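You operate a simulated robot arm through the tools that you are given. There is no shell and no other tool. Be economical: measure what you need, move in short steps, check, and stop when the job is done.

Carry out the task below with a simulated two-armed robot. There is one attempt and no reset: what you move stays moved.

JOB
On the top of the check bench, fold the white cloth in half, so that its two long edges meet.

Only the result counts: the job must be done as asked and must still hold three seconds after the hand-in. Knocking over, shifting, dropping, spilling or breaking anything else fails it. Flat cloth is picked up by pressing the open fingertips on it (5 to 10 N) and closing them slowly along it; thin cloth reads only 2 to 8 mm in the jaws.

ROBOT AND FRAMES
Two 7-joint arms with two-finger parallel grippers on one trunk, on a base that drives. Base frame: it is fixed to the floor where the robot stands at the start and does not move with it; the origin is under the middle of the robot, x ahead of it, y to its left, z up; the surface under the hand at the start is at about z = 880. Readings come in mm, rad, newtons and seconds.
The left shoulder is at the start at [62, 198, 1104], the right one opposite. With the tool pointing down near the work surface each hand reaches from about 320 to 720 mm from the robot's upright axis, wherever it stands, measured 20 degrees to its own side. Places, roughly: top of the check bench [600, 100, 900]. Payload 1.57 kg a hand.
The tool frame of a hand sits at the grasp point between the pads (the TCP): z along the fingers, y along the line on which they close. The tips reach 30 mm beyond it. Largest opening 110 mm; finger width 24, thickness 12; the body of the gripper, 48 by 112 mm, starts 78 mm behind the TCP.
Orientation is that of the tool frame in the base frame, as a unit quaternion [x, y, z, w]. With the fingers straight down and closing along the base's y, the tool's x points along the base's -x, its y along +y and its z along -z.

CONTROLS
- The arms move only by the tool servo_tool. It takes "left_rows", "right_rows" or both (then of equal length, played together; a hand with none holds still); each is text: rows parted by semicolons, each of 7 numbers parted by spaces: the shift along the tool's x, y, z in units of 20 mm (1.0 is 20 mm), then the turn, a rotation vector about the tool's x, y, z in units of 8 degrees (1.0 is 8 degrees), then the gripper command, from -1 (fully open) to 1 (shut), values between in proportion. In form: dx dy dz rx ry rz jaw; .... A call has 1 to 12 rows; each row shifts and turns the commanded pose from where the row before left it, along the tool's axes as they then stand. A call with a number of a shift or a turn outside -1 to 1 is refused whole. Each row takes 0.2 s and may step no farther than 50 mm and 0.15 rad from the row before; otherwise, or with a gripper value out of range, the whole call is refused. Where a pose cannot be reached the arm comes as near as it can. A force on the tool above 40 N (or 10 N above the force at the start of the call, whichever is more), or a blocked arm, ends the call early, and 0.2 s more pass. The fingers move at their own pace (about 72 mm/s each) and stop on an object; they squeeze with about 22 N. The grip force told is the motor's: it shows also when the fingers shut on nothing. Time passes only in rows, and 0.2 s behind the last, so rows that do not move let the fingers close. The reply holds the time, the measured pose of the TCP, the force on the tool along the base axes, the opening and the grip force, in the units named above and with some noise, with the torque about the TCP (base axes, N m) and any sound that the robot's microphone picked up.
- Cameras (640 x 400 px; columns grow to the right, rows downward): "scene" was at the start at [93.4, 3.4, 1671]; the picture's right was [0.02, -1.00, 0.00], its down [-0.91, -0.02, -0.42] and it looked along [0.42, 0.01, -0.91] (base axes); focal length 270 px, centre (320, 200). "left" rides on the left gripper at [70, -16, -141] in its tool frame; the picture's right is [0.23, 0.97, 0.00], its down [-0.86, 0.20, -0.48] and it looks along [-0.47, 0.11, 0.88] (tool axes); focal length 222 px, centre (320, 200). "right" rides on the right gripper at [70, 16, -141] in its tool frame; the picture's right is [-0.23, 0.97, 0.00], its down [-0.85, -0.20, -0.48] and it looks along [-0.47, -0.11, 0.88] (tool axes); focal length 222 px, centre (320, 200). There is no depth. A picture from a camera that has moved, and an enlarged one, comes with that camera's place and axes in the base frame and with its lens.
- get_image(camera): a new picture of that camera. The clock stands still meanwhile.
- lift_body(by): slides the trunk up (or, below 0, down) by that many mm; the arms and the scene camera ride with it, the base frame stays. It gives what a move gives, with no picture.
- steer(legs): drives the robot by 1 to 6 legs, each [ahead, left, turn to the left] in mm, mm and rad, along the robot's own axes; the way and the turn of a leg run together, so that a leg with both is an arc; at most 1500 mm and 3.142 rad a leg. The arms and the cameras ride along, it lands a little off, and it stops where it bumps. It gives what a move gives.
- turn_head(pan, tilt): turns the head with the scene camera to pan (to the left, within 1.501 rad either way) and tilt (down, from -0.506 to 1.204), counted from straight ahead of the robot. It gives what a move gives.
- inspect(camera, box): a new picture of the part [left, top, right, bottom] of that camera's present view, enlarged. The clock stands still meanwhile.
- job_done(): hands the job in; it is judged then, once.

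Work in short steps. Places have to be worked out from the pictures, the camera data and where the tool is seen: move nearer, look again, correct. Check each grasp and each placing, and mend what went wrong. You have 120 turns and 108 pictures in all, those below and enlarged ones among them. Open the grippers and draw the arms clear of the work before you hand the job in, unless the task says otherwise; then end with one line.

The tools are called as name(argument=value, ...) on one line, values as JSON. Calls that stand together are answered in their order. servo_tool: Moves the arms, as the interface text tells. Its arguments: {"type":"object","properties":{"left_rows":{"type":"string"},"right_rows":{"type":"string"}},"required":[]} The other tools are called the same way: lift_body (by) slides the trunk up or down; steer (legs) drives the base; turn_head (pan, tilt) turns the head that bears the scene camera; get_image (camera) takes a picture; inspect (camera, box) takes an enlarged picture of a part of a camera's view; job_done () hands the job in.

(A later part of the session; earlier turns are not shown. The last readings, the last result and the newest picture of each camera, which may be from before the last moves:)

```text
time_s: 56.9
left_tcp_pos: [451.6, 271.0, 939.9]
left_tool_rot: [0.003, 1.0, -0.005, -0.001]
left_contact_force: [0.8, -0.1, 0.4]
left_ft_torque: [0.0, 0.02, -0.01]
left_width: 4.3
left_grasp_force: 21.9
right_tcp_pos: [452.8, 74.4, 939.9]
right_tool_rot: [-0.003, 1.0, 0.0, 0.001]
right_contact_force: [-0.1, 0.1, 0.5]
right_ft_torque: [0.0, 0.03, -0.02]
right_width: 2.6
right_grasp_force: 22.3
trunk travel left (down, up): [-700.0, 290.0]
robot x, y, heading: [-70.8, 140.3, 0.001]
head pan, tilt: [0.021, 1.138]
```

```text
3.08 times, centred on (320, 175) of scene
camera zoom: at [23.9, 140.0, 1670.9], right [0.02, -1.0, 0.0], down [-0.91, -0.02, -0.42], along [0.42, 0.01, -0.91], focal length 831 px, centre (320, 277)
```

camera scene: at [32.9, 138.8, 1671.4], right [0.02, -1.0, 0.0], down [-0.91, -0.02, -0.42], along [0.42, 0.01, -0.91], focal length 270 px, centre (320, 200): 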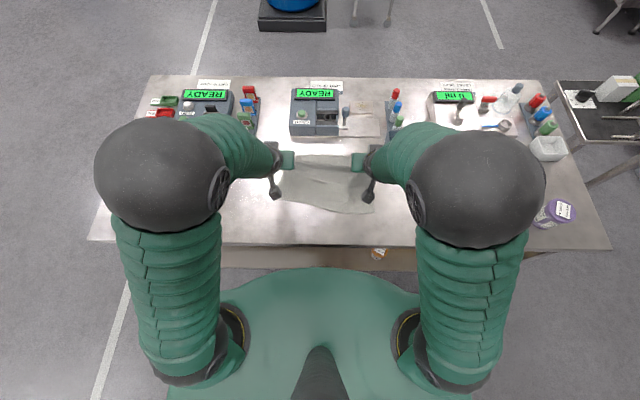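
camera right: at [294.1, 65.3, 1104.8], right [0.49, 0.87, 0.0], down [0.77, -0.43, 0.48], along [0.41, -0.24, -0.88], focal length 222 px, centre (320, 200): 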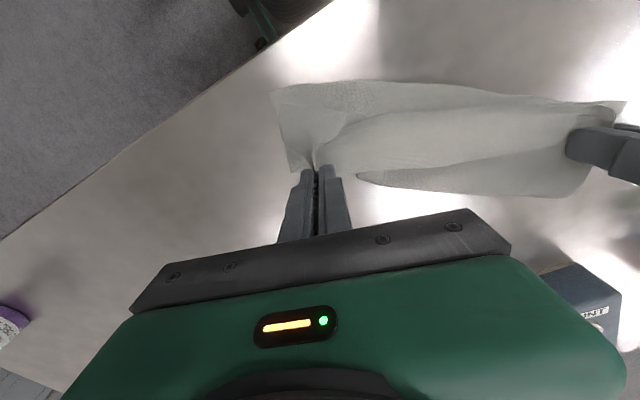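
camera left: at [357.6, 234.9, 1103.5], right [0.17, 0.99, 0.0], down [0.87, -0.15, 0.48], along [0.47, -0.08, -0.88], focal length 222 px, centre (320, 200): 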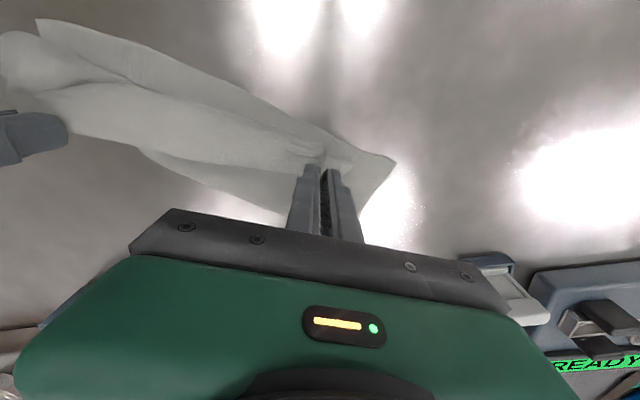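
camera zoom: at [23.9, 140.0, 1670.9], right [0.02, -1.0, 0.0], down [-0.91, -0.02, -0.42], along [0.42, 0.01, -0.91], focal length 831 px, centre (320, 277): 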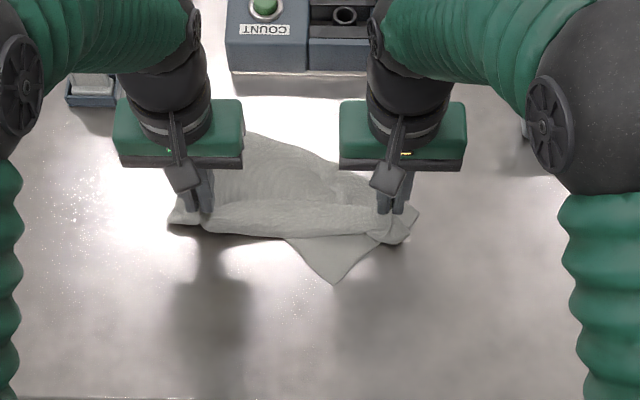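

The edge is now square and low, with the bottom's near-right corner peeking out. I'll spread slightly and drag toward me, arms first and then the base.

servo_tool(left_rows="0.6 0.2 0 0 0 0 1;0.8 0.2 0 0 0 0 1;0.8 0.1 0 0 0 0 1;0.8 0 0 0 0 0 1;0.8 0 0 0 0 0 1;0 0 0 0 0 0 1", right_rows="0.6 -0.2 0 0 0 0 1;0.8 -0.2 0 0 0 0 1;0.8 -0.1 0 0 0 0 1;0.8 0 0 0 0 0 1;0.8 0 0 0 0 0 1;0 0 0 0 0 0 1")

steer(legs=[[-110, 0, 0]])

inspect(camera="scene", box=[230, 80, 410, 220])

```text
time_s: 58.3
left_tcp_pos: [376.0, 281.8, 939.9]
left_tool_rot: [0.005, 1.0, -0.007, -0.001]
left_contact_force: [1.3, -23.7, 0.7]
left_ft_torque: [-0.74, 0.0, 0.13]
left_width: 4.7
left_grasp_force: 21.4
right_tcp_pos: [378.3, 65.6, 943.4]
right_tool_rot: [-0.004, 1.0, 0.002, 0.002]
right_contact_force: [-0.5, 25.1, -1.8]
right_ft_torque: [0.76, 0.0, -0.13]
right_width: 2.8
right_grasp_force: 21.9
trunk travel left (down, up): [-700.0, 290.0]
robot x, y, heading: [-71.2, 136.9, -0.006]
head pan, tilt: [0.021, 1.138]
```

```text
time_s: 59.5
left_tcp_pos: [264.3, 283.4, 939.0]
left_tool_rot: [0.005, 1.0, -0.006, -0.002]
left_contact_force: [0.5, -26.2, 0.4]
left_ft_torque: [-0.82, -0.04, 0.19]
left_width: 5.0
left_grasp_force: 22.1
right_tcp_pos: [267.6, 64.8, 941.4]
right_tool_rot: [-0.004, 1.0, 0.002, 0.0]
right_contact_force: [-0.2, 25.8, -0.8]
right_ft_torque: [0.84, -0.02, -0.15]
right_width: 2.6
right_grasp_force: 21.8
trunk travel left (down, up): [-700.0, 290.0]
robot x, y, heading: [-182.4, 142.3, -0.002]
head pan, tilt: [0.021, 1.138]
```

```text
2.86 times, centred on (320, 150) of scene
camera zoom: at [-84.8, 140.7, 1670.7], right [0.02, -1.0, 0.0], down [-0.91, -0.02, -0.42], along [0.42, 0.01, -0.91], focal length 772 px, centre (320, 343)
```

zoom: 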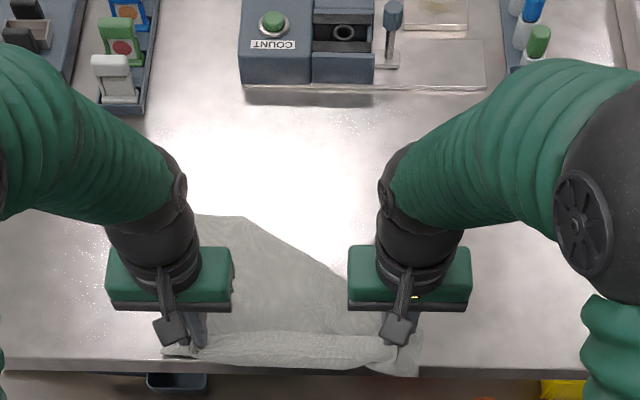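

It's unrolling: the left half trails out and the right is still partly folded. I'll relax the sideways pull and drag farther, past the bench edge.

servo_tool(left_rows="0 -0.15 0 0 0 0 1;0 0 0 0 0 0 1", right_rows="0 0.15 0 0 0 0 1;0 0 0 0 0 0 1")

steer(legs=[[-100, 0, 0]])

inspect(camera="scene", box=[230, 60, 410, 220])

```text
time_s: 60.1
left_tcp_pos: [262.5, 279.8, 941.2]
left_tool_rot: [0.004, 1.0, -0.006, 0.0]
left_contact_force: [0.7, -8.6, 0.1]
left_ft_torque: [-0.28, -0.02, 0.06]
left_width: 4.3
left_grasp_force: 22.4
right_tcp_pos: [266.2, 69.4, 942.3]
right_tool_rot: [-0.005, 1.0, 0.001, 0.002]
right_contact_force: [0.3, 8.1, 0.0]
right_ft_torque: [0.25, 0.01, -0.01]
right_width: 2.7
right_grasp_force: 21.9
trunk travel left (down, up): [-700.0, 290.0]
robot x, y, heading: [-184.7, 137.8, -0.008]
head pan, tilt: [0.021, 1.138]
```

```text
time_s: 61.3
left_tcp_pos: [163.2, 280.9, 940.0]
left_tool_rot: [0.005, 1.0, -0.006, -0.001]
left_contact_force: [0.1, -10.0, 0.3]
left_ft_torque: [-0.3, -0.01, 0.08]
left_width: 4.4
left_grasp_force: 21.7
right_tcp_pos: [166.2, 68.3, 941.6]
right_tool_rot: [-0.003, 1.0, 0.001, 0.001]
right_contact_force: [-0.6, 9.2, -0.4]
right_ft_torque: [0.29, 0.0, -0.02]
right_width: 2.5
right_grasp_force: 22.0
trunk travel left (down, up): [-700.0, 290.0]
robot x, y, heading: [-284.1, 141.1, -0.007]
head pan, tilt: [0.021, 1.138]
```

```text
2.50 times, centred on (320, 140) of scene
camera zoom: at [-183.8, 140.6, 1670.6], right [0.02, -1.0, 0.0], down [-0.91, -0.02, -0.41], along [0.41, 0.01, -0.91], focal length 676 px, centre (320, 350)
```

zoom: 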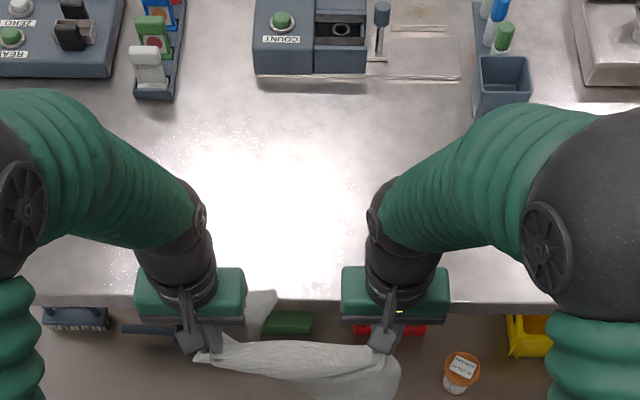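

The cloth has come off the bench and hangs freely from both hands, which straightens it. I'll raise the trunk so it hangs clear above the bench top, then lay it down properly: bottom edge at the far side, lower half laid toward me, then the held edge back over to the far edge.

lift_body(by=280)

get_image(camera="scene")

get_image(camera="left")

```text
time_s: 64.1
left_tcp_pos: [160.0, 280.8, 1220.9]
left_tool_rot: [0.004, 1.0, -0.007, 0.002]
left_contact_force: [0.2, -9.7, -0.2]
left_ft_torque: [-0.28, -0.02, 0.04]
left_width: 4.2
left_grasp_force: 21.7
right_tcp_pos: [162.4, 69.4, 1224.2]
right_tool_rot: [-0.004, 1.0, 0.002, 0.005]
right_contact_force: [-0.2, 9.3, 1.1]
right_ft_torque: [0.32, -0.02, -0.07]
right_width: 2.8
right_grasp_force: 21.5
trunk travel left (down, up): [-980.0, 10.0]
robot x, y, heading: [-283.5, 141.2, -0.006]
head pan, tilt: [0.021, 1.138]
```

```text
43 pictures are left
camera scene: at [-188.2, 140.8, 1951.0], right [0.02, -1.0, 0.0], down [-0.91, -0.02, -0.42], along [0.42, 0.01, -0.91], focal length 270 px, centre (320, 200)
```

scene: 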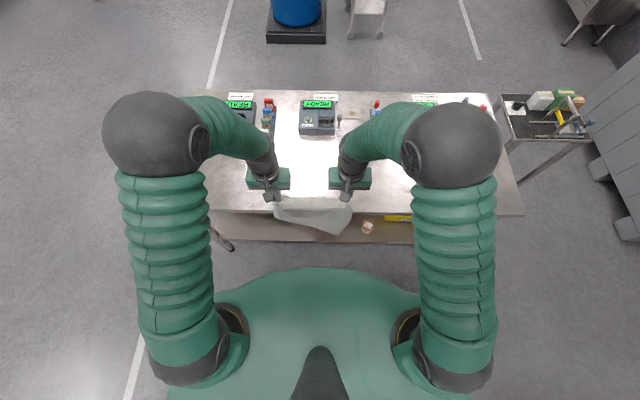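

```text
42 pictures are left
camera left: at [89.1, 268.2, 1363.5], right [-0.22, 0.98, -0.01], down [0.86, 0.2, 0.48], along [0.47, 0.09, -0.88], focal length 222 px, centre (320, 200)
```

left: 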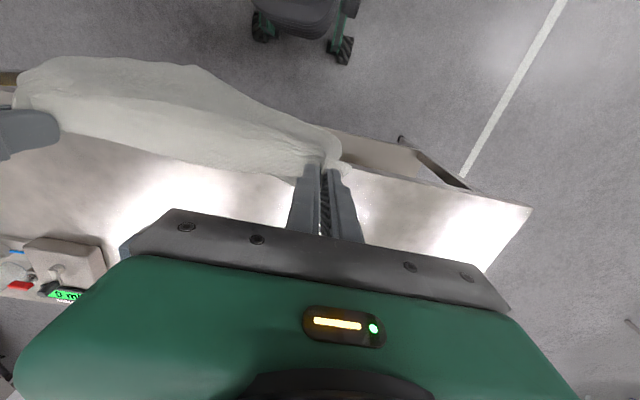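

inspect(camera="scene", box=[250, 155, 380, 250])

inspect(camera="left", box=[0, 30, 380, 220])

```text
4.21 times, centred on (315, 202) of scene
camera zoom: at [-188.2, 140.8, 1951.0], right [0.02, -1.0, 0.0], down [-0.91, -0.02, -0.42], along [0.42, 0.01, -0.91], focal length 1138 px, centre (341, 190)
```

zoom: 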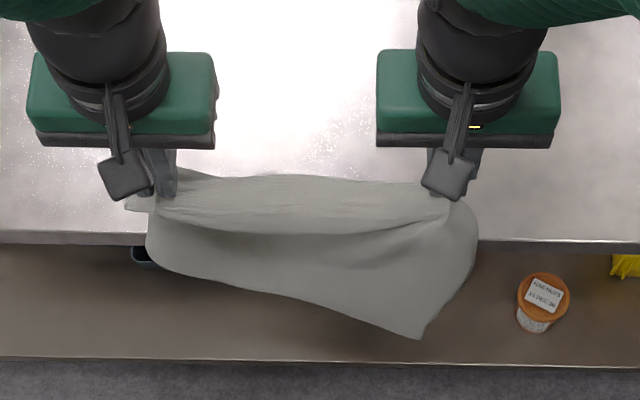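

```text
1.68 times, centred on (190, 125) of left
camera zoom: at [89.1, 268.2, 1363.5], right [-0.22, 0.98, -0.01], down [0.86, 0.2, 0.48], along [0.47, 0.09, -0.88], focal length 374 px, centre (539, 326)
```

zoom: 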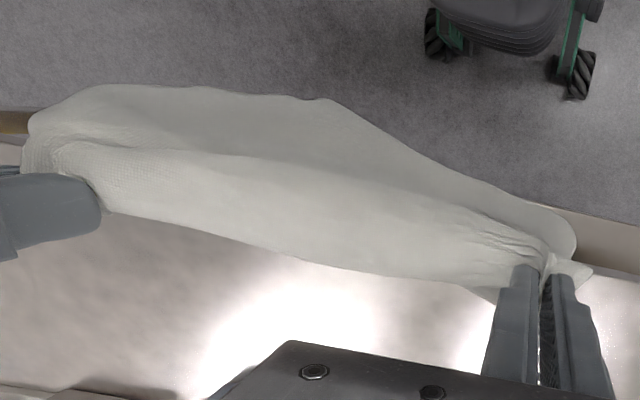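

The cloth hangs diagonally, with the right corner lowest at about z=816, so the left pinch isn't at the edge. I'll lay it out flat on the bench, bottom at the near side with the hands moving away from me, and regrasp from there. First I raise the arms and drive forward.

servo_tool(left_rows="0 0 -1 0 0 0 1;0 0 -1 0 0 0 1;0 0 -1 0 0 0 1;0 0 -1 0 0 0 1;0 0 -1 0 0 0 1;0 0 -0.5 0 0 0 1;0 0 0 0 0 0 1", right_rows="0 0 -1 0 0 0 1;0 0 -1 0 0 0 1;0 0 -1 0 0 0 1;0 0 -1 0 0 0 1;0 0 -1 0 0 0 1;0 0 -0.5 0 0 0 1;0 0 0 0 0 0 1")

steer(legs=[[160, 0, 0]])

inspect(camera="scene", box=[250, 110, 390, 250])

```text
time_s: 65.7
left_tcp_pos: [159.0, 282.1, 1333.3]
left_tool_rot: [0.004, 1.0, -0.007, 0.002]
left_contact_force: [0.2, -9.1, 0.0]
left_ft_torque: [-0.25, 0.02, 0.07]
left_width: 4.3
left_grasp_force: 21.8
right_tcp_pos: [163.2, 69.6, 1334.0]
right_tool_rot: [-0.004, 1.0, 0.003, 0.003]
right_contact_force: [-0.3, 9.9, 0.9]
right_ft_torque: [0.3, 0.05, -0.03]
right_width: 2.7
right_grasp_force: 22.4
trunk travel left (down, up): [-980.0, 10.0]
robot x, y, heading: [-283.3, 138.8, -0.002]
head pan, tilt: [0.021, 1.138]
```

```text
time_s: 67.1
left_tcp_pos: [305.9, 283.2, 1335.7]
left_tool_rot: [0.003, 1.0, -0.006, 0.004]
left_contact_force: [0.7, -9.2, 0.0]
left_ft_torque: [-0.26, -0.02, 0.06]
left_width: 4.4
left_grasp_force: 22.0
right_tcp_pos: [309.3, 71.6, 1336.5]
right_tool_rot: [-0.006, 1.0, 0.001, 0.007]
right_contact_force: [0.1, 8.6, -0.3]
right_ft_torque: [0.25, 0.02, 0.0]
right_width: 2.4
right_grasp_force: 21.5
trunk travel left (down, up): [-980.0, 10.0]
robot x, y, heading: [-126.2, 137.6, -0.001]
head pan, tilt: [0.021, 1.138]
```

```text
2.86 times, centred on (320, 180) of scene
camera zoom: at [-47.5, 140.5, 1951.7], right [0.02, -1.0, 0.0], down [-0.91, -0.02, -0.42], along [0.42, 0.01, -0.91], focal length 772 px, centre (320, 257)
```

zoom: 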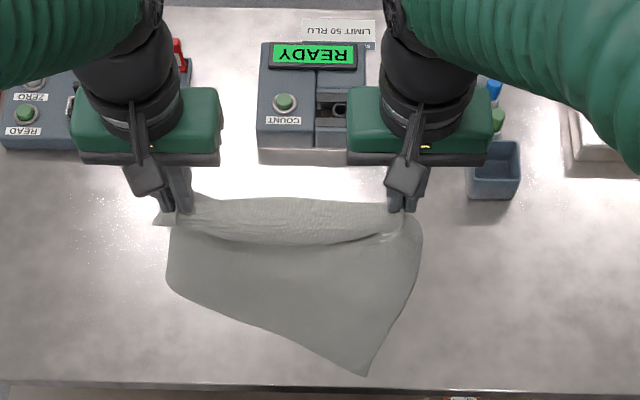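

I'll lower it onto the bench while advancing, so the trailing part lies toward me.

servo_tool(left_rows="0 0 1 0 0 0 1;0 0 1 0 0 0 1;0 0 1 0 0 0 1;-0.4 0 1 0 0 0 1;-0.4 0 1 0 0 0 1;-0.4 0 1 0 0 0 1;-0.5 0 1 0 0 0 1;-0.5 0 1 0 0 0 1;-0.5 0 1 0 0 0 1;-0.6 0 1 0 0 0 1;-0.6 0 1 0 0 0 1;-0.6 0 1 0 0 0 1", right_rows="0 0 1 0 0 0 1;0 0 1 0 0 0 1;0 0 1 0 0 0 1;-0.4 0 1 0 0 0 1;-0.4 0 1 0 0 0 1;-0.4 0 1 0 0 0 1;-0.5 0 1 0 0 0 1;-0.5 0 1 0 0 0 1;-0.5 0 1 0 0 0 1;-0.6 0 1 0 0 0 1;-0.6 0 1 0 0 0 1;-0.6 0 1 0 0 0 1")

inspect(camera="scene", box=[250, 110, 390, 250])

```text
time_s: 69.7
left_tcp_pos: [404.2, 279.5, 1090.7]
left_tool_rot: [0.003, 1.0, -0.007, -0.001]
left_contact_force: [0.3, -1.3, -0.4]
left_ft_torque: [0.01, 0.04, 0.04]
left_width: 4.5
left_grasp_force: 22.1
right_tcp_pos: [410.8, 72.7, 1093.8]
right_tool_rot: [-0.006, 1.0, 0.002, 0.002]
right_contact_force: [-0.2, 1.7, -0.2]
right_ft_torque: [0.08, 0.01, -0.03]
right_width: 2.6
right_grasp_force: 21.8
trunk travel left (down, up): [-980.0, 10.0]
robot x, y, heading: [-133.5, 136.6, -0.003]
head pan, tilt: [0.021, 1.138]
```

```text
2.86 times, centred on (320, 180) of scene
camera zoom: at [-28.3, 141.1, 1950.8], right [0.02, -1.0, 0.0], down [-0.91, -0.02, -0.41], along [0.41, 0.01, -0.91], focal length 772 px, centre (320, 257)
```

zoom: 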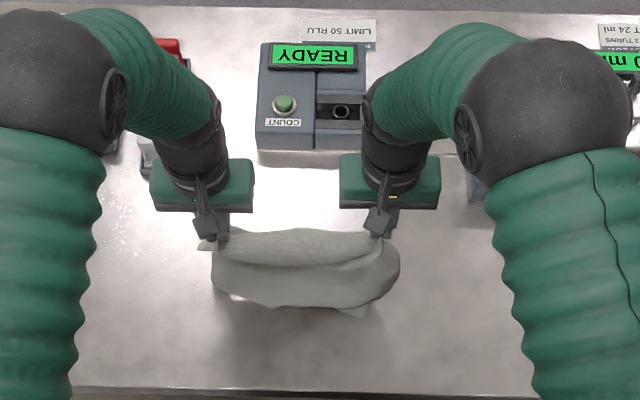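

servo_tool(left_rows="-0.5 0.05 0.8 0 0 0 1;-0.5 0.05 0.8 0 0 0 1;-0.5 0.05 0.8 0 0 0 1;-0.5 0 0.8 0 0 0 1;-0.6 0 0.8 0 0 0 1;-0.6 0 0.8 0 0 0 1;-0.6 0 0.8 0 0 0 1;-0.7 0 0.7 0 0 0 1;-0.7 0 0.7 0 0 0 1;-0.7 0 0.6 0 0 0 1;-0.7 0 0.4 0 0 0 1;0 0 0 0 0 0 1", right_rows="-0.5 -0.05 0.8 0 0 0 1;-0.5 -0.05 0.8 0 0 0 1;-0.5 -0.05 0.8 0 0 0 1;-0.5 0 0.8 0 0 0 1;-0.6 0 0.8 0 0 0 1;-0.6 0 0.8 0 0 0 1;-0.6 0 0.8 0 0 0 1;-0.7 0 0.7 0 0 0 1;-0.7 0 0.7 0 0 0 1;-0.7 0 0.6 0 0 0 1;-0.7 0 0.4 0 0 0 1;0 0 0 0 0 0 1")

inspect(camera="scene", box=[250, 110, 390, 250])

```text
time_s: 72.3
left_tcp_pos: [492.0, 280.1, 962.3]
left_tool_rot: [0.003, 1.0, -0.007, 0.001]
left_contact_force: [-0.1, -14.4, 0.5]
left_ft_torque: [-0.48, 0.02, 0.13]
left_width: 4.7
left_grasp_force: 21.8
left hand out of reach, approached as far as the arm can: row 9, 10, 11
right_tcp_pos: [485.4, 66.8, 967.3]
right_tool_rot: [-0.006, 1.0, 0.003, 0.004]
right_contact_force: [0.1, 15.3, -0.5]
right_ft_torque: [0.5, -0.03, -0.08]
right_width: 2.5
right_grasp_force: 22.1
right hand out of reach, approached as far as the arm can: row 8, 9, 10, 11
trunk travel left (down, up): [-980.0, 10.0]
robot x, y, heading: [-126.7, 139.9, 0.001]
head pan, tilt: [0.021, 1.138]
```

```text
2.86 times, centred on (320, 180) of scene
camera zoom: at [-31.8, 141.0, 1950.9], right [0.02, -1.0, 0.0], down [-0.91, -0.02, -0.42], along [0.42, 0.01, -0.91], focal length 772 px, centre (320, 257)
```

zoom: 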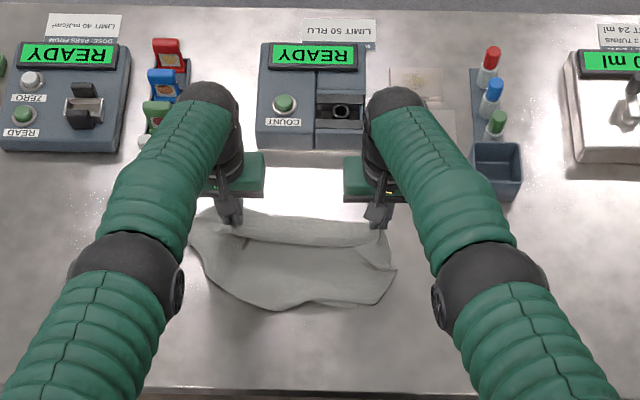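

Arms are at reach limit with the trunk this high. I'll drive forward 70 mm and lower the trunk 42 mm to finish laying it out.

steer(legs=[[70, 0, 0]])

lift_body(by=-42)

get_image(camera="left")

inspect(camera="scene", box=[260, 120, 380, 240])

```text
time_s: 73.3
left_tcp_pos: [553.1, 282.8, 968.8]
left_tool_rot: [0.002, 1.0, -0.006, 0.006]
left_contact_force: [-1.2, -16.8, 1.7]
left_ft_torque: [-0.55, -0.09, 0.09]
left_width: 4.6
left_grasp_force: 22.2
right_tcp_pos: [547.4, 67.8, 974.2]
right_tool_rot: [-0.007, 1.0, 0.001, 0.009]
right_contact_force: [-1.3, 17.2, 0.4]
right_ft_torque: [0.56, -0.08, -0.08]
right_width: 2.8
right_grasp_force: 22.2
trunk travel left (down, up): [-980.0, 10.0]
robot x, y, heading: [-58.8, 140.8, 0.007]
head pan, tilt: [0.021, 1.138]
```

```text
time_s: 74.2
left_tcp_pos: [562.1, 281.8, 921.0]
left_tool_rot: [0.002, 1.0, -0.006, 0.002]
left_contact_force: [-1.0, -10.4, 4.4]
left_ft_torque: [-0.39, -0.02, 0.08]
left_width: 4.4
left_grasp_force: 22.2
right_tcp_pos: [554.7, 69.0, 927.1]
right_tool_rot: [-0.008, 1.0, 0.002, 0.006]
right_contact_force: [-0.5, 11.2, -0.8]
right_ft_torque: [0.37, -0.02, -0.05]
right_width: 2.6
right_grasp_force: 22.0
trunk travel left (down, up): [-938.0, 52.0]
robot x, y, heading: [-56.8, 138.2, 0.006]
head pan, tilt: [0.021, 1.138]
```

```text
36 pictures are left
camera left: at [490.4, 268.9, 1062.5], right [-0.22, 0.97, -0.02], down [0.85, 0.2, 0.48], along [0.47, 0.09, -0.88], focal length 222 px, centre (320, 200)
```

left: 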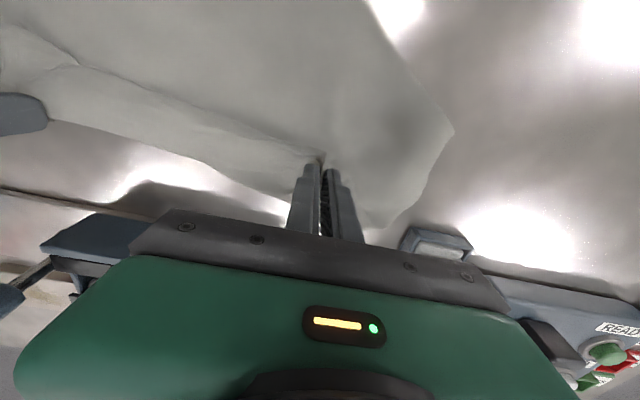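

```text
3.33 times, centred on (320, 180) of scene
camera zoom: at [35.0, 141.2, 1909.1], right [0.02, -1.0, 0.0], down [-0.91, -0.02, -0.42], along [0.42, 0.01, -0.91], focal length 901 px, centre (320, 267)
```

zoom: 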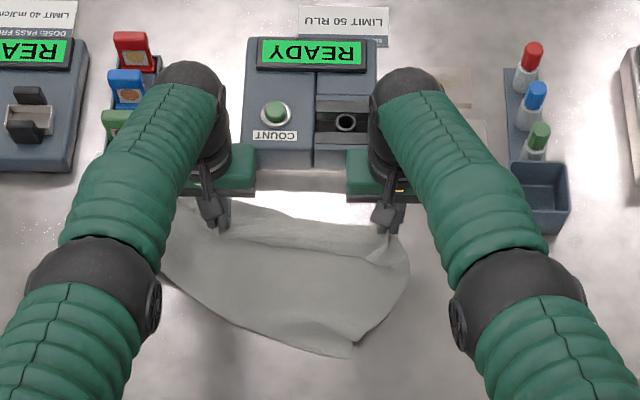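

The cloth is spread on the bench, still skewed. I'll lower slightly, release both, and retract up and outward for a clear view.

servo_tool(left_rows="0 -0.1 0 0 0 0 1;0 0 0 0 0 0 0.8;0 0 0 0 0 0 0.6;0 0 0 0 0 0 0.45;0 0 -0.5 0 0 0 0.45;0 0 -1 0 0 0 0.45;0.5 0 -1 0 0 0 0.45;1 0 -1 0 0 0 0.45;1 0.3 -1 0 0 0 0.45;1 0.8 -1 0 0 0 0.45;1 1 -1 0 0 0 0.45;1 1 0 0 0 0 0.45", right_rows="0 0.1 0.25 0 0 0 1;0 0 0 0 0 0 0.8;0 0 0 0 0 0 0.6;0 0 0 0 0 0 0.45;0 0 -0.5 0 0 0 0.45;0 0 -1 0 0 0 0.45;0.5 0 -1 0 0 0 0.45;1 0 -1 0 0 0 0.45;1 -0.3 -1 0 0 0 0.45;1 -0.8 -1 0 0 0 0.45;1 -1 -1 0 0 0 0.45;1 -1 0 0 0 0 0.45")

inspect(camera="scene", box=[260, 120, 380, 230])

```text
time_s: 76.8
left_tcp_pos: [591.9, 337.8, 992.0]
left_tool_rot: [0.002, 1.0, -0.007, 0.001]
left_contact_force: [-0.8, -0.5, -0.8]
left_ft_torque: [0.01, 0.0, 0.02]
left_width: 30.4
left_grasp_force: 0.0
left hand out of reach, approached as far as the arm can: row 6, 7, 8, 9, 10, 11, 12
right_tcp_pos: [589.6, 35.1, 999.3]
right_tool_rot: [-0.007, 1.0, 0.002, 0.004]
right_contact_force: [-0.8, -0.5, 0.1]
right_ft_torque: [-0.01, 0.02, 0.0]
right_width: 30.1
right_grasp_force: 0.1
right hand out of reach, approached as far as the arm can: row 1, 6, 7, 8, 9, 10, 11, 12
trunk travel left (down, up): [-938.0, 52.0]
robot x, y, heading: [-58.7, 134.6, 0.005]
head pan, tilt: [0.021, 1.138]
```

```text
3.64 times, centred on (320, 175) of scene
camera zoom: at [39.0, 141.7, 1908.9], right [0.02, -1.0, 0.0], down [-0.91, -0.02, -0.42], along [0.42, 0.01, -0.91], focal length 983 px, centre (320, 291)
```

zoom: 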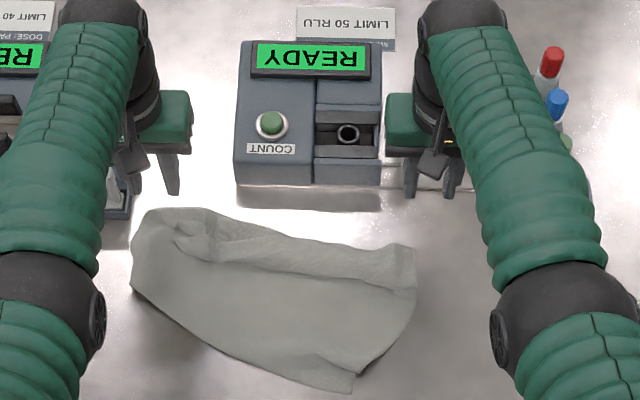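

Both arms are stretched near their limit, and the left hand is close to the vial rack. I'll pull both back toward me at this height.

servo_tool(left_rows="1 0 -0.2 0 0 0 0.45;1 0 -0.2 0 0 0 0.45;1 0 -0.2 0 0 0 0.45;1 0 -0.2 0 0 0 0.45;1 0 0 0 0 0 0.45;1 0 0 0 0 0 0.45", right_rows="1 0 -0.2 0 0 0 0.45;1 0 -0.2 0 0 0 0.45;1 0 -0.2 0 0 0 0.45;1 0 -0.2 0 0 0 0.45;1 0 0 0 0 0 0.45;1 0 0 0 0 0 0.45")

```text
time_s: 78.2
left_tcp_pos: [583.4, 337.6, 968.7]
left_tool_rot: [0.001, 1.0, -0.007, 0.003]
left_contact_force: [0.7, -0.3, 0.5]
left_ft_torque: [-0.02, 0.01, -0.02]
left_width: 30.3
left_grasp_force: 0.2
left hand out of reach, approached as far as the arm can: row 1, 2, 3, 4, 5, 6
right_tcp_pos: [577.9, 51.6, 973.3]
right_tool_rot: [-0.007, 1.0, 0.003, 0.004]
right_contact_force: [-0.6, 0.3, -0.6]
right_ft_torque: [0.0, -0.01, -0.05]
right_width: 30.2
right_grasp_force: 0.0
right hand out of reach, approached as far as the arm can: row 1, 2, 3, 4, 5, 6
trunk travel left (down, up): [-938.0, 52.0]
robot x, y, heading: [-54.8, 139.9, 0.003]
head pan, tilt: [0.021, 1.138]
```

The arms seem locked straight. I'll command upward moves, which should shorten the reach from the raised shoulders.

servo_tool(left_rows="0 0 -1 0 0 0 0.45;0 0 -1 0 0 0 0.45;0 0 -1 0 0 0 0.45;0 0 -1 0 0 0 0.45;0 0 -1 0 0 0 0.45;0 0 -1 0 0 0 0.45", right_rows="0 0 -1 0 0 0 0.45;0 0 -1 0 0 0 0.45;0 0 -1 0 0 0 0.45;0 0 -1 0 0 0 0.45;0 0 -1 0 0 0 0.45;0 0 -1 0 0 0 0.45")

```text
time_s: 79.5
left_tcp_pos: [614.8, 336.8, 1080.1]
left_tool_rot: [0.001, 1.0, -0.007, 0.001]
left_contact_force: [-0.1, 0.3, 0.6]
left_ft_torque: [0.03, -0.02, -0.02]
left_width: 30.4
left_grasp_force: 0.2
left hand out of reach, approached as far as the arm can: row 1, 2, 3, 4, 5
right_tcp_pos: [609.5, 58.6, 1086.6]
right_tool_rot: [-0.008, 1.0, 0.002, 0.004]
right_contact_force: [-0.6, -0.3, -0.2]
right_ft_torque: [-0.02, 0.01, 0.0]
right_width: 30.2
right_grasp_force: 0.0
right hand out of reach, approached as far as the arm can: row 1, 2, 3, 4, 5, 6
trunk travel left (down, up): [-938.0, 52.0]
robot x, y, heading: [-59.4, 142.2, 0.004]
head pan, tilt: [0.021, 1.138]
```

Recovered. I'll bring both hands back and up, then lower the trunk to its normal height.

servo_tool(left_rows="1 0 -0.5 0 0 0 0.45;1 0 -0.5 0 0 0 0.45;1 0 -0.5 0 0 0 0.45;1 0 -0.5 0 0 0 0.45;1 0.2 -0.5 0 0 0 0.45;1 0.2 -0.5 0 0 0 0.45;1 0.2 -1 0 0 0 0.45;1 0.2 -1 0 0 0 0.45;1 0.2 -1 0 0 0 0.45;1 0.2 -1 0 0 0 0.45;1 0.2 -1 0 0 0 0.45;0 0 0 0 0 0 0.45", right_rows="1 0 -0.5 0 0 0 0.45;1 0 -0.5 0 0 0 0.45;1 0 -0.5 0 0 0 0.45;1 0 -0.5 0 0 0 0.45;1 -0.7 -0.5 0 0 0 0.45;1 -0.7 -0.5 0 0 0 0.45;1 -0.7 -1 0 0 0 0.45;1 -0.7 -1 0 0 0 0.45;1 -0.7 -1 0 0 0 0.45;1 -0.7 -1 0 0 0 0.45;1 -0.7 -1 0 0 0 0.45;0 0 0 0 0 0 0.45")

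```text
time_s: 82.2
left_tcp_pos: [624.7, 379.3, 1213.6]
left_tool_rot: [0.001, 1.0, -0.007, 0.001]
left_contact_force: [-0.1, 0.1, 0.2]
left_ft_torque: [0.01, -0.02, -0.01]
left_width: 30.3
left_grasp_force: 0.1
left hand out of reach, approached as far as the arm can: row 1, 2, 3, 4, 5, 6, 7, 8, 9, 10, 11
right_tcp_pos: [627.5, -4.6, 1219.0]
right_tool_rot: [-0.007, 1.0, 0.002, 0.003]
right_contact_force: [-0.3, -0.1, -0.2]
right_ft_torque: [0.01, 0.0, -0.02]
right_width: 30.2
right_grasp_force: 0.1
right hand out of reach, approached as far as the arm can: row 1, 2, 3, 4, 5, 6, 7, 8, 9, 10, 11
trunk travel left (down, up): [-938.0, 52.0]
robot x, y, heading: [-55.5, 139.4, 0.004]
head pan, tilt: [0.021, 1.138]
```

The arms are locked in a straight-elbow singularity: vertical and sideways moves work but backward ones don't. I'll test two ways out at this safe height: small back steps on the left, downward steps on the right.

servo_tool(left_rows="0.2 0 0 0 0 0 0.45;0.2 0 0 0 0 0 0.45;0.2 0 0 0 0 0 0.45;0.2 0 0 0 0 0 0.45;0.2 0 0 0 0 0 0.45;0.2 0 0 0 0 0 0.45", right_rows="0 0 0.5 0 0 0 0.45;0 0 0.5 0 0 0 0.45;0 0 0.5 0 0 0 0.45;0 0 0.5 0 0 0 0.45;0 0 0.5 0 0 0 0.45;0 0 0.5 0 0 0 0.45")

```text
time_s: 83.5
left_tcp_pos: [625.9, 377.7, 1213.9]
left_tool_rot: [0.002, 1.0, -0.007, 0.001]
left_contact_force: [0.3, 0.2, -0.5]
left_ft_torque: [-0.02, -0.01, -0.01]
left_width: 30.4
left_grasp_force: 0.0
left hand out of reach, approached as far as the arm can: row 1, 2, 3, 4, 5, 6
right_tcp_pos: [630.3, -4.3, 1159.9]
right_tool_rot: [-0.008, 1.0, 0.002, 0.005]
right_contact_force: [-0.4, -0.4, -0.2]
right_ft_torque: [0.02, 0.01, 0.0]
right_width: 30.3
right_grasp_force: 0.0
trunk travel left (down, up): [-938.0, 52.0]
robot x, y, heading: [-58.2, 140.0, 0.003]
head pan, tilt: [0.021, 1.138]
```

servo_tool(left_rows="0 0 0.5 0 0 0 0.45;0 0 0.5 0 0 0 0.45;0 0 0.5 0 0 0 0.45;0 0 0 0 -0.5 0 0.45;0 0 0 0 -0.5 0 0.45;0 0 0 0 -0.5 0 0.45", right_rows="0.3 0 0 0 0 0 0.45;0.3 0 0 0 0 0 0.45;0.3 0 0 0 0 0 0.45;0.3 0 0 0 0 0 0.45;0.3 0 0 0 0 0 0.45;0.3 0 0 0 0 0 0.45")

```text
time_s: 85.0
left_tcp_pos: [676.6, 380.6, 1181.2]
left_tool_rot: [0.001, 0.994, -0.007, 0.106]
left_contact_force: [-0.3, 0.3, 0.5]
left_ft_torque: [0.01, -0.01, -0.03]
left_width: 30.6
left_grasp_force: 0.0
left hand out of reach, approached as far as the arm can: row 4, 5, 6
right_tcp_pos: [627.9, -3.0, 1158.7]
right_tool_rot: [-0.007, 1.0, 0.002, 0.003]
right_contact_force: [-1.2, -0.8, 0.5]
right_ft_torque: [0.0, -0.02, 0.0]
right_width: 30.3
right_grasp_force: 0.0
right hand out of reach, approached as far as the arm can: row 1, 2, 3, 4, 5, 6
trunk travel left (down, up): [-938.0, 52.0]
robot x, y, heading: [-56.6, 138.6, 0.005]
head pan, tilt: [0.021, 1.138]
```

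Elbows flex when the hands move inward, so I'll move both hands toward the centre to unlock them, then back.

servo_tool(left_rows="0 -1 0 0 0 0 0.45;0 -1 0 0 0 0 0.45;0 -1 0 0 0 0 0.45;0 -1 0 0 0 0 0.45;0 -1 0 0 0 0 0.45;0.3 -0.3 0 0 0 0 0.45;0.5 0 0 0 0 0 0.45;0.5 0 0 0 0 0 0.45", right_rows="0 1 0 0 0 0 0.45;0 1 0 0 0 0 0.45;0 1 0 0 0 0 0.45;0 1 0 0 0 0 0.45;0 1 0 0 0 0 0.45;0.3 0.3 0 0 0 0 0.45;0.5 0 0 0 0 0 0.45;0.5 0 0 0 0 0 0.45")

```text
time_s: 86.8
left_tcp_pos: [673.8, 274.2, 1177.5]
left_tool_rot: [0.0, 0.994, -0.006, 0.106]
left_contact_force: [-0.6, -0.1, 0.2]
left_ft_torque: [0.0, -0.02, 0.02]
left_width: 30.5
left_grasp_force: 0.1
left hand out of reach, approached as far as the arm can: row 6, 7, 8
right_tcp_pos: [584.4, 99.9, 1162.4]
right_tool_rot: [-0.008, 1.0, 0.002, 0.005]
right_contact_force: [0.1, -0.6, -0.1]
right_ft_torque: [0.04, -0.02, -0.01]
right_width: 30.4
right_grasp_force: 0.1
right hand out of reach, approached as far as the arm can: row 3, 4, 5
trunk travel left (down, up): [-938.0, 52.0]
robot x, y, heading: [-56.0, 135.0, 0.01]
head pan, tilt: [0.021, 1.138]
```

The right arm is free again. I'll bring it back and outward, and keep moving the left inward until it unlocks too.

servo_tool(left_rows="0 0 0 0 0 0 0.45;0 0 0 0 0 0 0.45;0 0 0 0 0 0 0.45;0 -1 0 0 0 0 0.45;0 -1 0 0 0 0 0.45;0 -1 0 0 0 0 0.45;0 -1 0 0 0 0 0.45;0 -1 0 0 0 0 0.45;0.5 0 0 0 0 0 0.45;0.5 0 0 0 0 0 0.45;0.5 0 0 0 0 0 0.45;0.5 0 0 0 0 0 0.45", right_rows="1 -0.3 0 0 0 0 0.45;1 -0.5 0 0 0 0 0.45;1 -0.5 0 0 0 0 0.45;1 -1 0 0 0 0 0.45;1 -1 0 0 0 0 0.45;1 -1 0 0 0 0 0.45;0.5 -1 0 0 0 0 0.45;0 -1 0 0 0 0 0.45;0 -1 0 0 0 0 0.45;0 0 0 0 0 0 0.45;0 0 0 0 0 0 0.45;0 0 0 0 0 0 0.45")

```text
time_s: 89.3
left_tcp_pos: [654.6, 169.0, 1169.8]
left_tool_rot: [0.0, 0.994, -0.006, 0.106]
left_contact_force: [0.4, -0.1, -1.0]
left_ft_torque: [0.02, 0.0, -0.05]
left_width: 30.2
left_grasp_force: 0.1
left hand out of reach, approached as far as the arm can: row 6, 7, 9, 10, 11, 12
right_tcp_pos: [457.6, -52.2, 1159.7]
right_tool_rot: [-0.007, 1.0, 0.003, 0.005]
right_contact_force: [0.3, 0.2, -0.3]
right_ft_torque: [0.0, 0.0, -0.02]
right_width: 30.2
right_grasp_force: 0.0
trunk travel left (down, up): [-938.0, 52.0]
robot x, y, heading: [-57.3, 136.7, 0.004]
head pan, tilt: [0.021, 1.138]
```

Left is still locked. I'll try diagonal inward-and-back steps while removing its tilt.

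servo_tool(left_rows="0 -0.5 0 0 0.5 0 0.45;0 -0.5 0 0 0.5 0 0.45;0 -0.5 0 0 0.5 0 0.45;0.3 -0.8 0 0 0 0 0.45;0.3 -0.8 0 0 0 0 0.45;0.3 -0.8 0 0 0 0 0.45;0.5 -0.5 0 0 0 0 0.45;0.5 -0.3 0 0 0 0 0.45;0.5 0 0 0 0 0 0.45;0.5 0 0 0 0 0 0.45")

```text
time_s: 91.5
left_tcp_pos: [569.4, 74.3, 1170.8]
left_tool_rot: [0.001, 1.0, -0.006, 0.001]
left_contact_force: [0.2, 0.5, 0.4]
left_ft_torque: [0.03, 0.0, -0.01]
left_width: 30.3
left_grasp_force: 0.0
left hand out of reach, approached as far as the arm can: row 1, 2, 3, 7, 8, 9, 10
right_tcp_pos: [457.4, -51.9, 1158.2]
right_tool_rot: [-0.008, 1.0, 0.003, 0.005]
right_contact_force: [0.3, -0.6, 0.3]
right_ft_torque: [-0.04, 0.01, -0.02]
right_width: 30.3
right_grasp_force: 0.1
trunk travel left (down, up): [-938.0, 52.0]
robot x, y, heading: [-61.5, 135.9, 0.001]
head pan, tilt: [0.021, 1.138]
```

servo_tool(left_rows="0 0 -1 0 0 0 0.45;0 0 -1 0 0 0 0.45;0 0 -1 0 0 0 0.45;0.5 0 0 0 0 0 0.45;0.5 0 0 0 0 0 0.45;0 1 0 0 0 0 0.45;0 1 0 0 0 0 0.45;0 1 0 0 0 0 0.45;0.5 0.5 0 0 0 0 0.45;0.5 0.5 0 0 0 0 0.45;0.5 0 0 0 0 0 0.45;0.5 0 0 0 0 0 0.45")

```text
time_s: 94.2
left_tcp_pos: [587.9, 116.8, 1233.4]
left_tool_rot: [0.002, 1.0, -0.005, 0.001]
left_contact_force: [0.8, -0.1, -0.8]
left_ft_torque: [0.02, 0.01, -0.02]
left_width: 30.0
left_grasp_force: 0.1
left hand out of reach, approached as far as the arm can: row 4, 5, 6, 7, 8, 9, 10, 11, 12
right_tcp_pos: [456.0, -52.9, 1158.5]
right_tool_rot: [-0.007, 1.0, 0.002, 0.005]
right_contact_force: [-0.7, 0.3, -0.3]
right_ft_torque: [0.03, -0.03, -0.01]
right_width: 30.2
right_grasp_force: 0.0
trunk travel left (down, up): [-938.0, 52.0]
robot x, y, heading: [-59.8, 137.2, 0.005]
head pan, tilt: [0.021, 1.138]
```

servo_tool(left_rows="0 0 1 0 0 0 0.45;0 0 1 0 0 0 0.45;0 0 1 0 0 0 0.45;0.3 0 1 0 0 0 0.45;0.3 0 1 0 0 0 0.45;0.5 0 1 0 0 0 0.45;0.5 -0.5 0 0 0 0 0.45;0.3 -0.3 0 0 0 0 0.45;0.3 -0.3 0 0 0 0 0.45;0.3 0 0 0 0 0 0.45;0.3 0 0 0 0 0 0.45;0.3 0 0 0 0 0 0.45")

```text
time_s: 96.8
left_tcp_pos: [565.8, 80.0, 1109.5]
left_tool_rot: [0.001, 1.0, -0.004, 0.001]
left_contact_force: [-0.7, 0.5, 0.6]
left_ft_torque: [0.03, -0.02, -0.04]
left_width: 30.2
left_grasp_force: 0.0
left hand out of reach, approached as far as the arm can: row 4, 5, 6, 7, 9, 10, 11, 12
right_tcp_pos: [456.9, -54.6, 1158.1]
right_tool_rot: [-0.007, 1.0, 0.003, 0.006]
right_contact_force: [0.8, -0.1, 0.6]
right_ft_torque: [0.01, -0.02, 0.0]
right_width: 30.2
right_grasp_force: 0.0
trunk travel left (down, up): [-938.0, 52.0]
robot x, y, heading: [-58.1, 135.9, 0.006]
head pan, tilt: [0.021, 1.138]
```

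get_image(camera="scene")

```text
33 pictures are left
camera scene: at [38.3, 138.8, 1908.9], right [0.02, -1.0, 0.0], down [-0.91, -0.02, -0.42], along [0.42, 0.01, -0.91], focal length 270 px, centre (320, 200)
```

scene: 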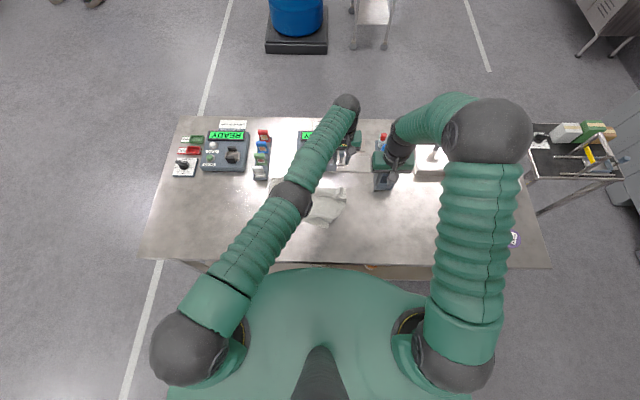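

The picture shows the left arm fully straight. The right one unlocked from an upright tool at z≈1160 moving inward, so I'll return the left to the mirror of that starting pose along the reach sphere.

servo_tool(left_rows="-0.5 1 -0.4 0 0 0 0.45;-0.5 1 -0.4 0 0 0 0.45;-0.5 1 -0.4 0 0 0 0.45;-0.4 1 -0.4 0 0 0 0.45;-0.4 1 -0.4 0 0 0 0.45;-0.4 1 -0.4 0 0 0 0.45;-0.3 1 -0.2 0 0 0 0.45;-0.3 1 0 0 0 0 0.45;-0.2 1 0 0 0 0 0.45;-0.2 1 0 0 0 0 0.45;0 0 0 0 0 0 0.45")

servo_tool(left_rows="0 -1 0 0 0 0 0.45;0 -1 0 0 0 0 0.45;0 -1 0 0 0 0 0.45;0 -1 0 0 0 0 0.45;0 -1 0 0 0 0 0.45;0.3 -0.3 0 0 0 0 0.45;0.5 0 0 0 0 0 0.45;0.5 0 0 0 0 0 0.45")

```text
time_s: 99.2
left_tcp_pos: [627.6, 281.6, 1160.8]
left_tool_rot: [0.002, 1.0, -0.007, 0.002]
left_contact_force: [0.4, 0.3, 0.1]
left_ft_torque: [0.0, -0.01, -0.01]
left_width: 30.5
left_grasp_force: 0.0
left hand out of reach, approached as far as the arm can: row 6, 8, 10
right_tcp_pos: [456.5, -53.1, 1158.5]
right_tool_rot: [-0.007, 1.0, 0.002, 0.005]
right_contact_force: [0.0, 0.5, 0.3]
right_ft_torque: [0.02, 0.01, 0.0]
right_width: 30.3
right_grasp_force: 0.1
trunk travel left (down, up): [-938.0, 52.0]
robot x, y, heading: [-56.6, 141.1, 0.004]
head pan, tilt: [0.021, 1.138]
```

```text
time_s: 101.0
left_tcp_pos: [584.4, 177.4, 1164.0]
left_tool_rot: [0.002, 1.0, -0.007, 0.003]
left_contact_force: [0.0, 1.0, -0.6]
left_ft_torque: [0.02, 0.04, 0.0]
left_width: 30.2
left_grasp_force: 0.1
left hand out of reach, approached as far as the arm can: row 3, 4, 5
right_tcp_pos: [457.3, -52.2, 1158.4]
right_tool_rot: [-0.007, 1.0, 0.003, 0.005]
right_contact_force: [0.2, 0.7, -0.7]
right_ft_torque: [0.02, 0.01, 0.02]
right_width: 30.6
right_grasp_force: 0.0
trunk travel left (down, up): [-938.0, 52.0]
robot x, y, heading: [-60.4, 136.2, 0.0]
head pan, tilt: [0.021, 1.138]
```

Escaped. I'll bring the left back and outward, raise both a bit, then lower the trunk to its original height.

servo_tool(left_rows="1 0.3 -0.5 0 0 0 0.45;1 0.5 -0.5 0 0 0 0.45;1 0.5 -0.5 0 0 0 0.45;1 1 -0.5 0 0 0 0.45;1 1 -0.5 0 0 0 0.45;1 1 -0.5 0 0 0 0.45;0.5 1 -0.5 0 0 0 0.45;0 1 -0.5 0 0 0 0.45;0 1 -0.5 0 0 0 0.45;0 1 -0.5 0 0 0 0.45;0 0.5 0 0 0 0 0.45;0 0 0 0 0 0 0.45", right_rows="0 0 -0.5 0 0 0 0.45;0 0 -0.5 0 0 0 0.45;0 0 -0.5 0 0 0 0.45;0 0 -0.5 0 0 0 0.45;0 0 -0.5 0 0 0 0.45;0 0 -0.5 0 0 0 0.45;0 0 -0.5 0 0 0 0.45;0 0 -0.5 0 0 0 0.45;0 0 -0.5 0 0 0 0.45;0 0 -0.5 0 0 0 0.45;0 0 0 0 0 0 0.45;0 0 0 0 0 0 0.45")

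lift_body(by=-238)

inspect(camera="scene", box=[240, 100, 400, 230])

```text
time_s: 103.5
left_tcp_pos: [451.8, 359.2, 1259.4]
left_tool_rot: [0.002, 1.0, -0.006, 0.003]
left_contact_force: [-1.0, -0.5, 1.1]
left_ft_torque: [-0.01, 0.02, -0.04]
left_width: 30.1
left_grasp_force: 0.1
right_tcp_pos: [457.8, -49.2, 1257.8]
right_tool_rot: [-0.007, 1.0, 0.002, 0.004]
right_contact_force: [-0.1, 0.0, 0.0]
right_ft_torque: [-0.03, 0.01, -0.01]
right_width: 30.3
right_grasp_force: 0.0
trunk travel left (down, up): [-938.0, 52.0]
robot x, y, heading: [-55.2, 140.4, 0.001]
head pan, tilt: [0.021, 1.138]
```

```text
time_s: 106.0
left_tcp_pos: [451.7, 358.0, 1021.1]
left_tool_rot: [0.002, 1.0, -0.006, 0.002]
left_contact_force: [-0.4, 0.7, -0.6]
left_ft_torque: [-0.02, -0.06, 0.01]
left_width: 30.3
left_grasp_force: 0.0
right_tcp_pos: [457.0, -49.7, 1019.5]
right_tool_rot: [-0.008, 1.0, 0.002, 0.005]
right_contact_force: [0.1, 0.5, -0.4]
right_ft_torque: [-0.01, 0.0, 0.0]
right_width: 30.4
right_grasp_force: 0.1
trunk travel left (down, up): [-700.0, 290.0]
robot x, y, heading: [-55.1, 140.3, -0.0]
head pan, tilt: [0.021, 1.138]
```

```text
3.08 times, centred on (320, 165) of scene
camera zoom: at [36.7, 140.9, 1671.0], right [0.02, -1.0, 0.0], down [-0.91, -0.02, -0.42], along [0.42, 0.01, -0.91], focal length 831 px, centre (320, 308)
```

zoom: 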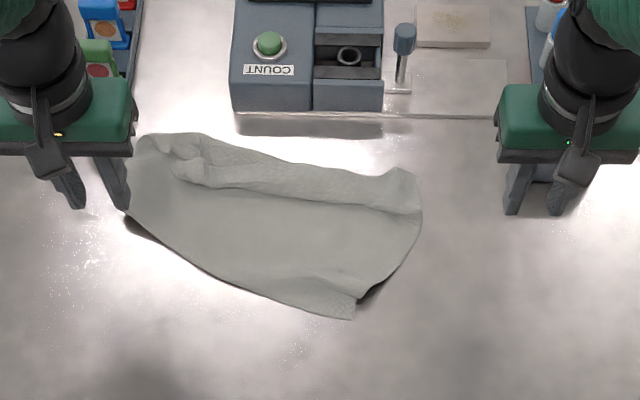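

inspect(camera="scene", box=[276, 132, 366, 206])

get_image(camera="right")

get_image(camera="left")

```text
5.41 times, centred on (321, 169) of scene
camera zoom: at [36.7, 140.9, 1671.0], right [0.02, -1.0, 0.0], down [-0.91, -0.02, -0.42], along [0.42, 0.01, -0.91], focal length 1461 px, centre (315, 368)
```

zoom: 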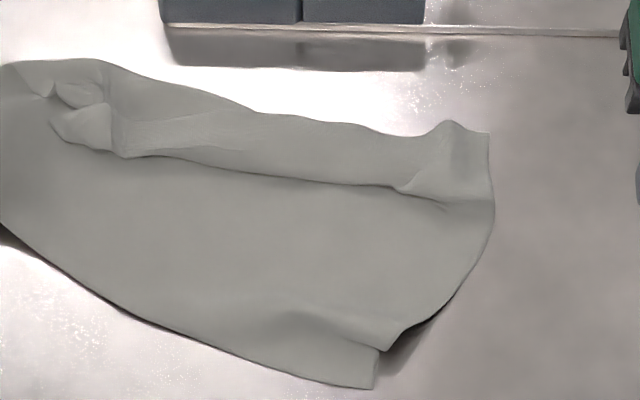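

```text
30 pictures are left
camera right: at [385.9, -34.9, 1161.9], right [0.21, 0.98, 0.01], down [0.85, -0.19, 0.49], along [0.48, -0.1, -0.87], focal length 222 px, centre (320, 200)
```

right: 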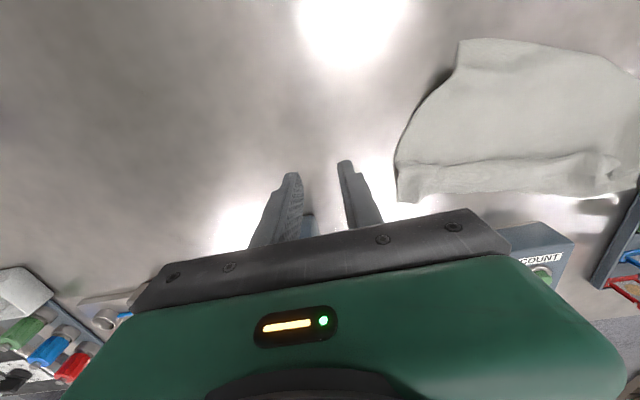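

```text
29 pictures are left
camera left: at [381.2, 345.2, 1164.2], right [-0.22, 0.97, -0.01], down [0.85, 0.2, 0.48], along [0.47, 0.1, -0.88], focal length 222 px, centre (320, 200)
```

left: 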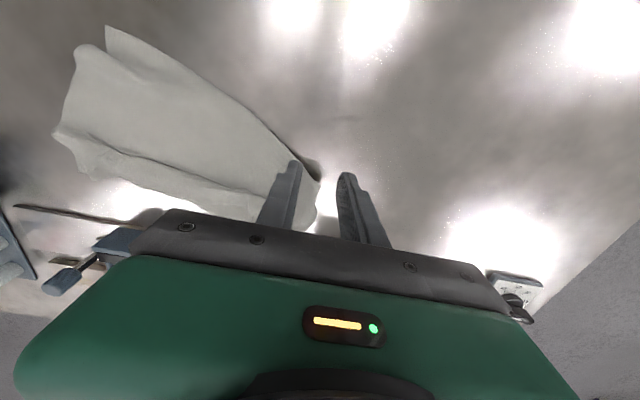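

The cloth is nearly flat, with a ~40 mm flap folded over along its far edge and perhaps some tucking at the near-right. I'll move the left hand back and out for a closer wrist-camera overview.

servo_tool(left_rows="1 -0.8 -0.5 0 0 0 0.2;1 -0.8 -0.5 0 0 0 0.2;1 -0.8 -0.5 0 0 0 0.2;1 -0.8 -0.5 0 0 0 0.2;1 -0.8 -0.5 0 0 0 0.2;1 -0.8 -0.5 0 0 0 0.2;0 0 0 0 0 0 0.2", right_rows="0 0 0 0 0 0 0.2;0 0 0 0 0 0 0.2;0 0 0 0 0 0 0.2;0 0 0 0 0 0 0.2;0 0 0 0 0 0 0.2;0 0 0 0 0 0 0.2;0 0 0 0 0 0 0.2")

inspect(camera="left", box=[100, 20, 500, 270])

```text
time_s: 107.6
left_tcp_pos: [331.8, 263.7, 1083.5]
left_tool_rot: [0.002, 1.0, -0.006, 0.002]
left_contact_force: [0.3, 0.2, -0.2]
left_ft_torque: [-0.03, -0.01, -0.02]
left_width: 43.9
left_grasp_force: 0.0
right_tcp_pos: [456.9, -49.8, 1020.5]
right_tool_rot: [-0.008, 1.0, 0.003, 0.006]
right_contact_force: [0.4, 0.1, -0.9]
right_ft_torque: [0.0, 0.01, -0.01]
right_width: 43.7
right_grasp_force: 0.0
trunk travel left (down, up): [-700.0, 290.0]
robot x, y, heading: [-57.8, 140.0, 0.006]
head pan, tilt: [0.021, 1.138]
```

```text
1.60 times, centred on (300, 145) of left
camera zoom: at [260.6, 250.7, 1224.9], right [-0.22, 0.97, -0.01], down [0.85, 0.2, 0.48], along [0.47, 0.1, -0.88], focal length 355 px, centre (352, 288)
```

zoom: 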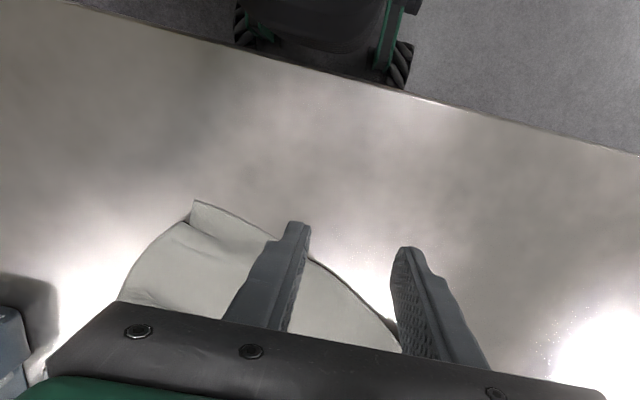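

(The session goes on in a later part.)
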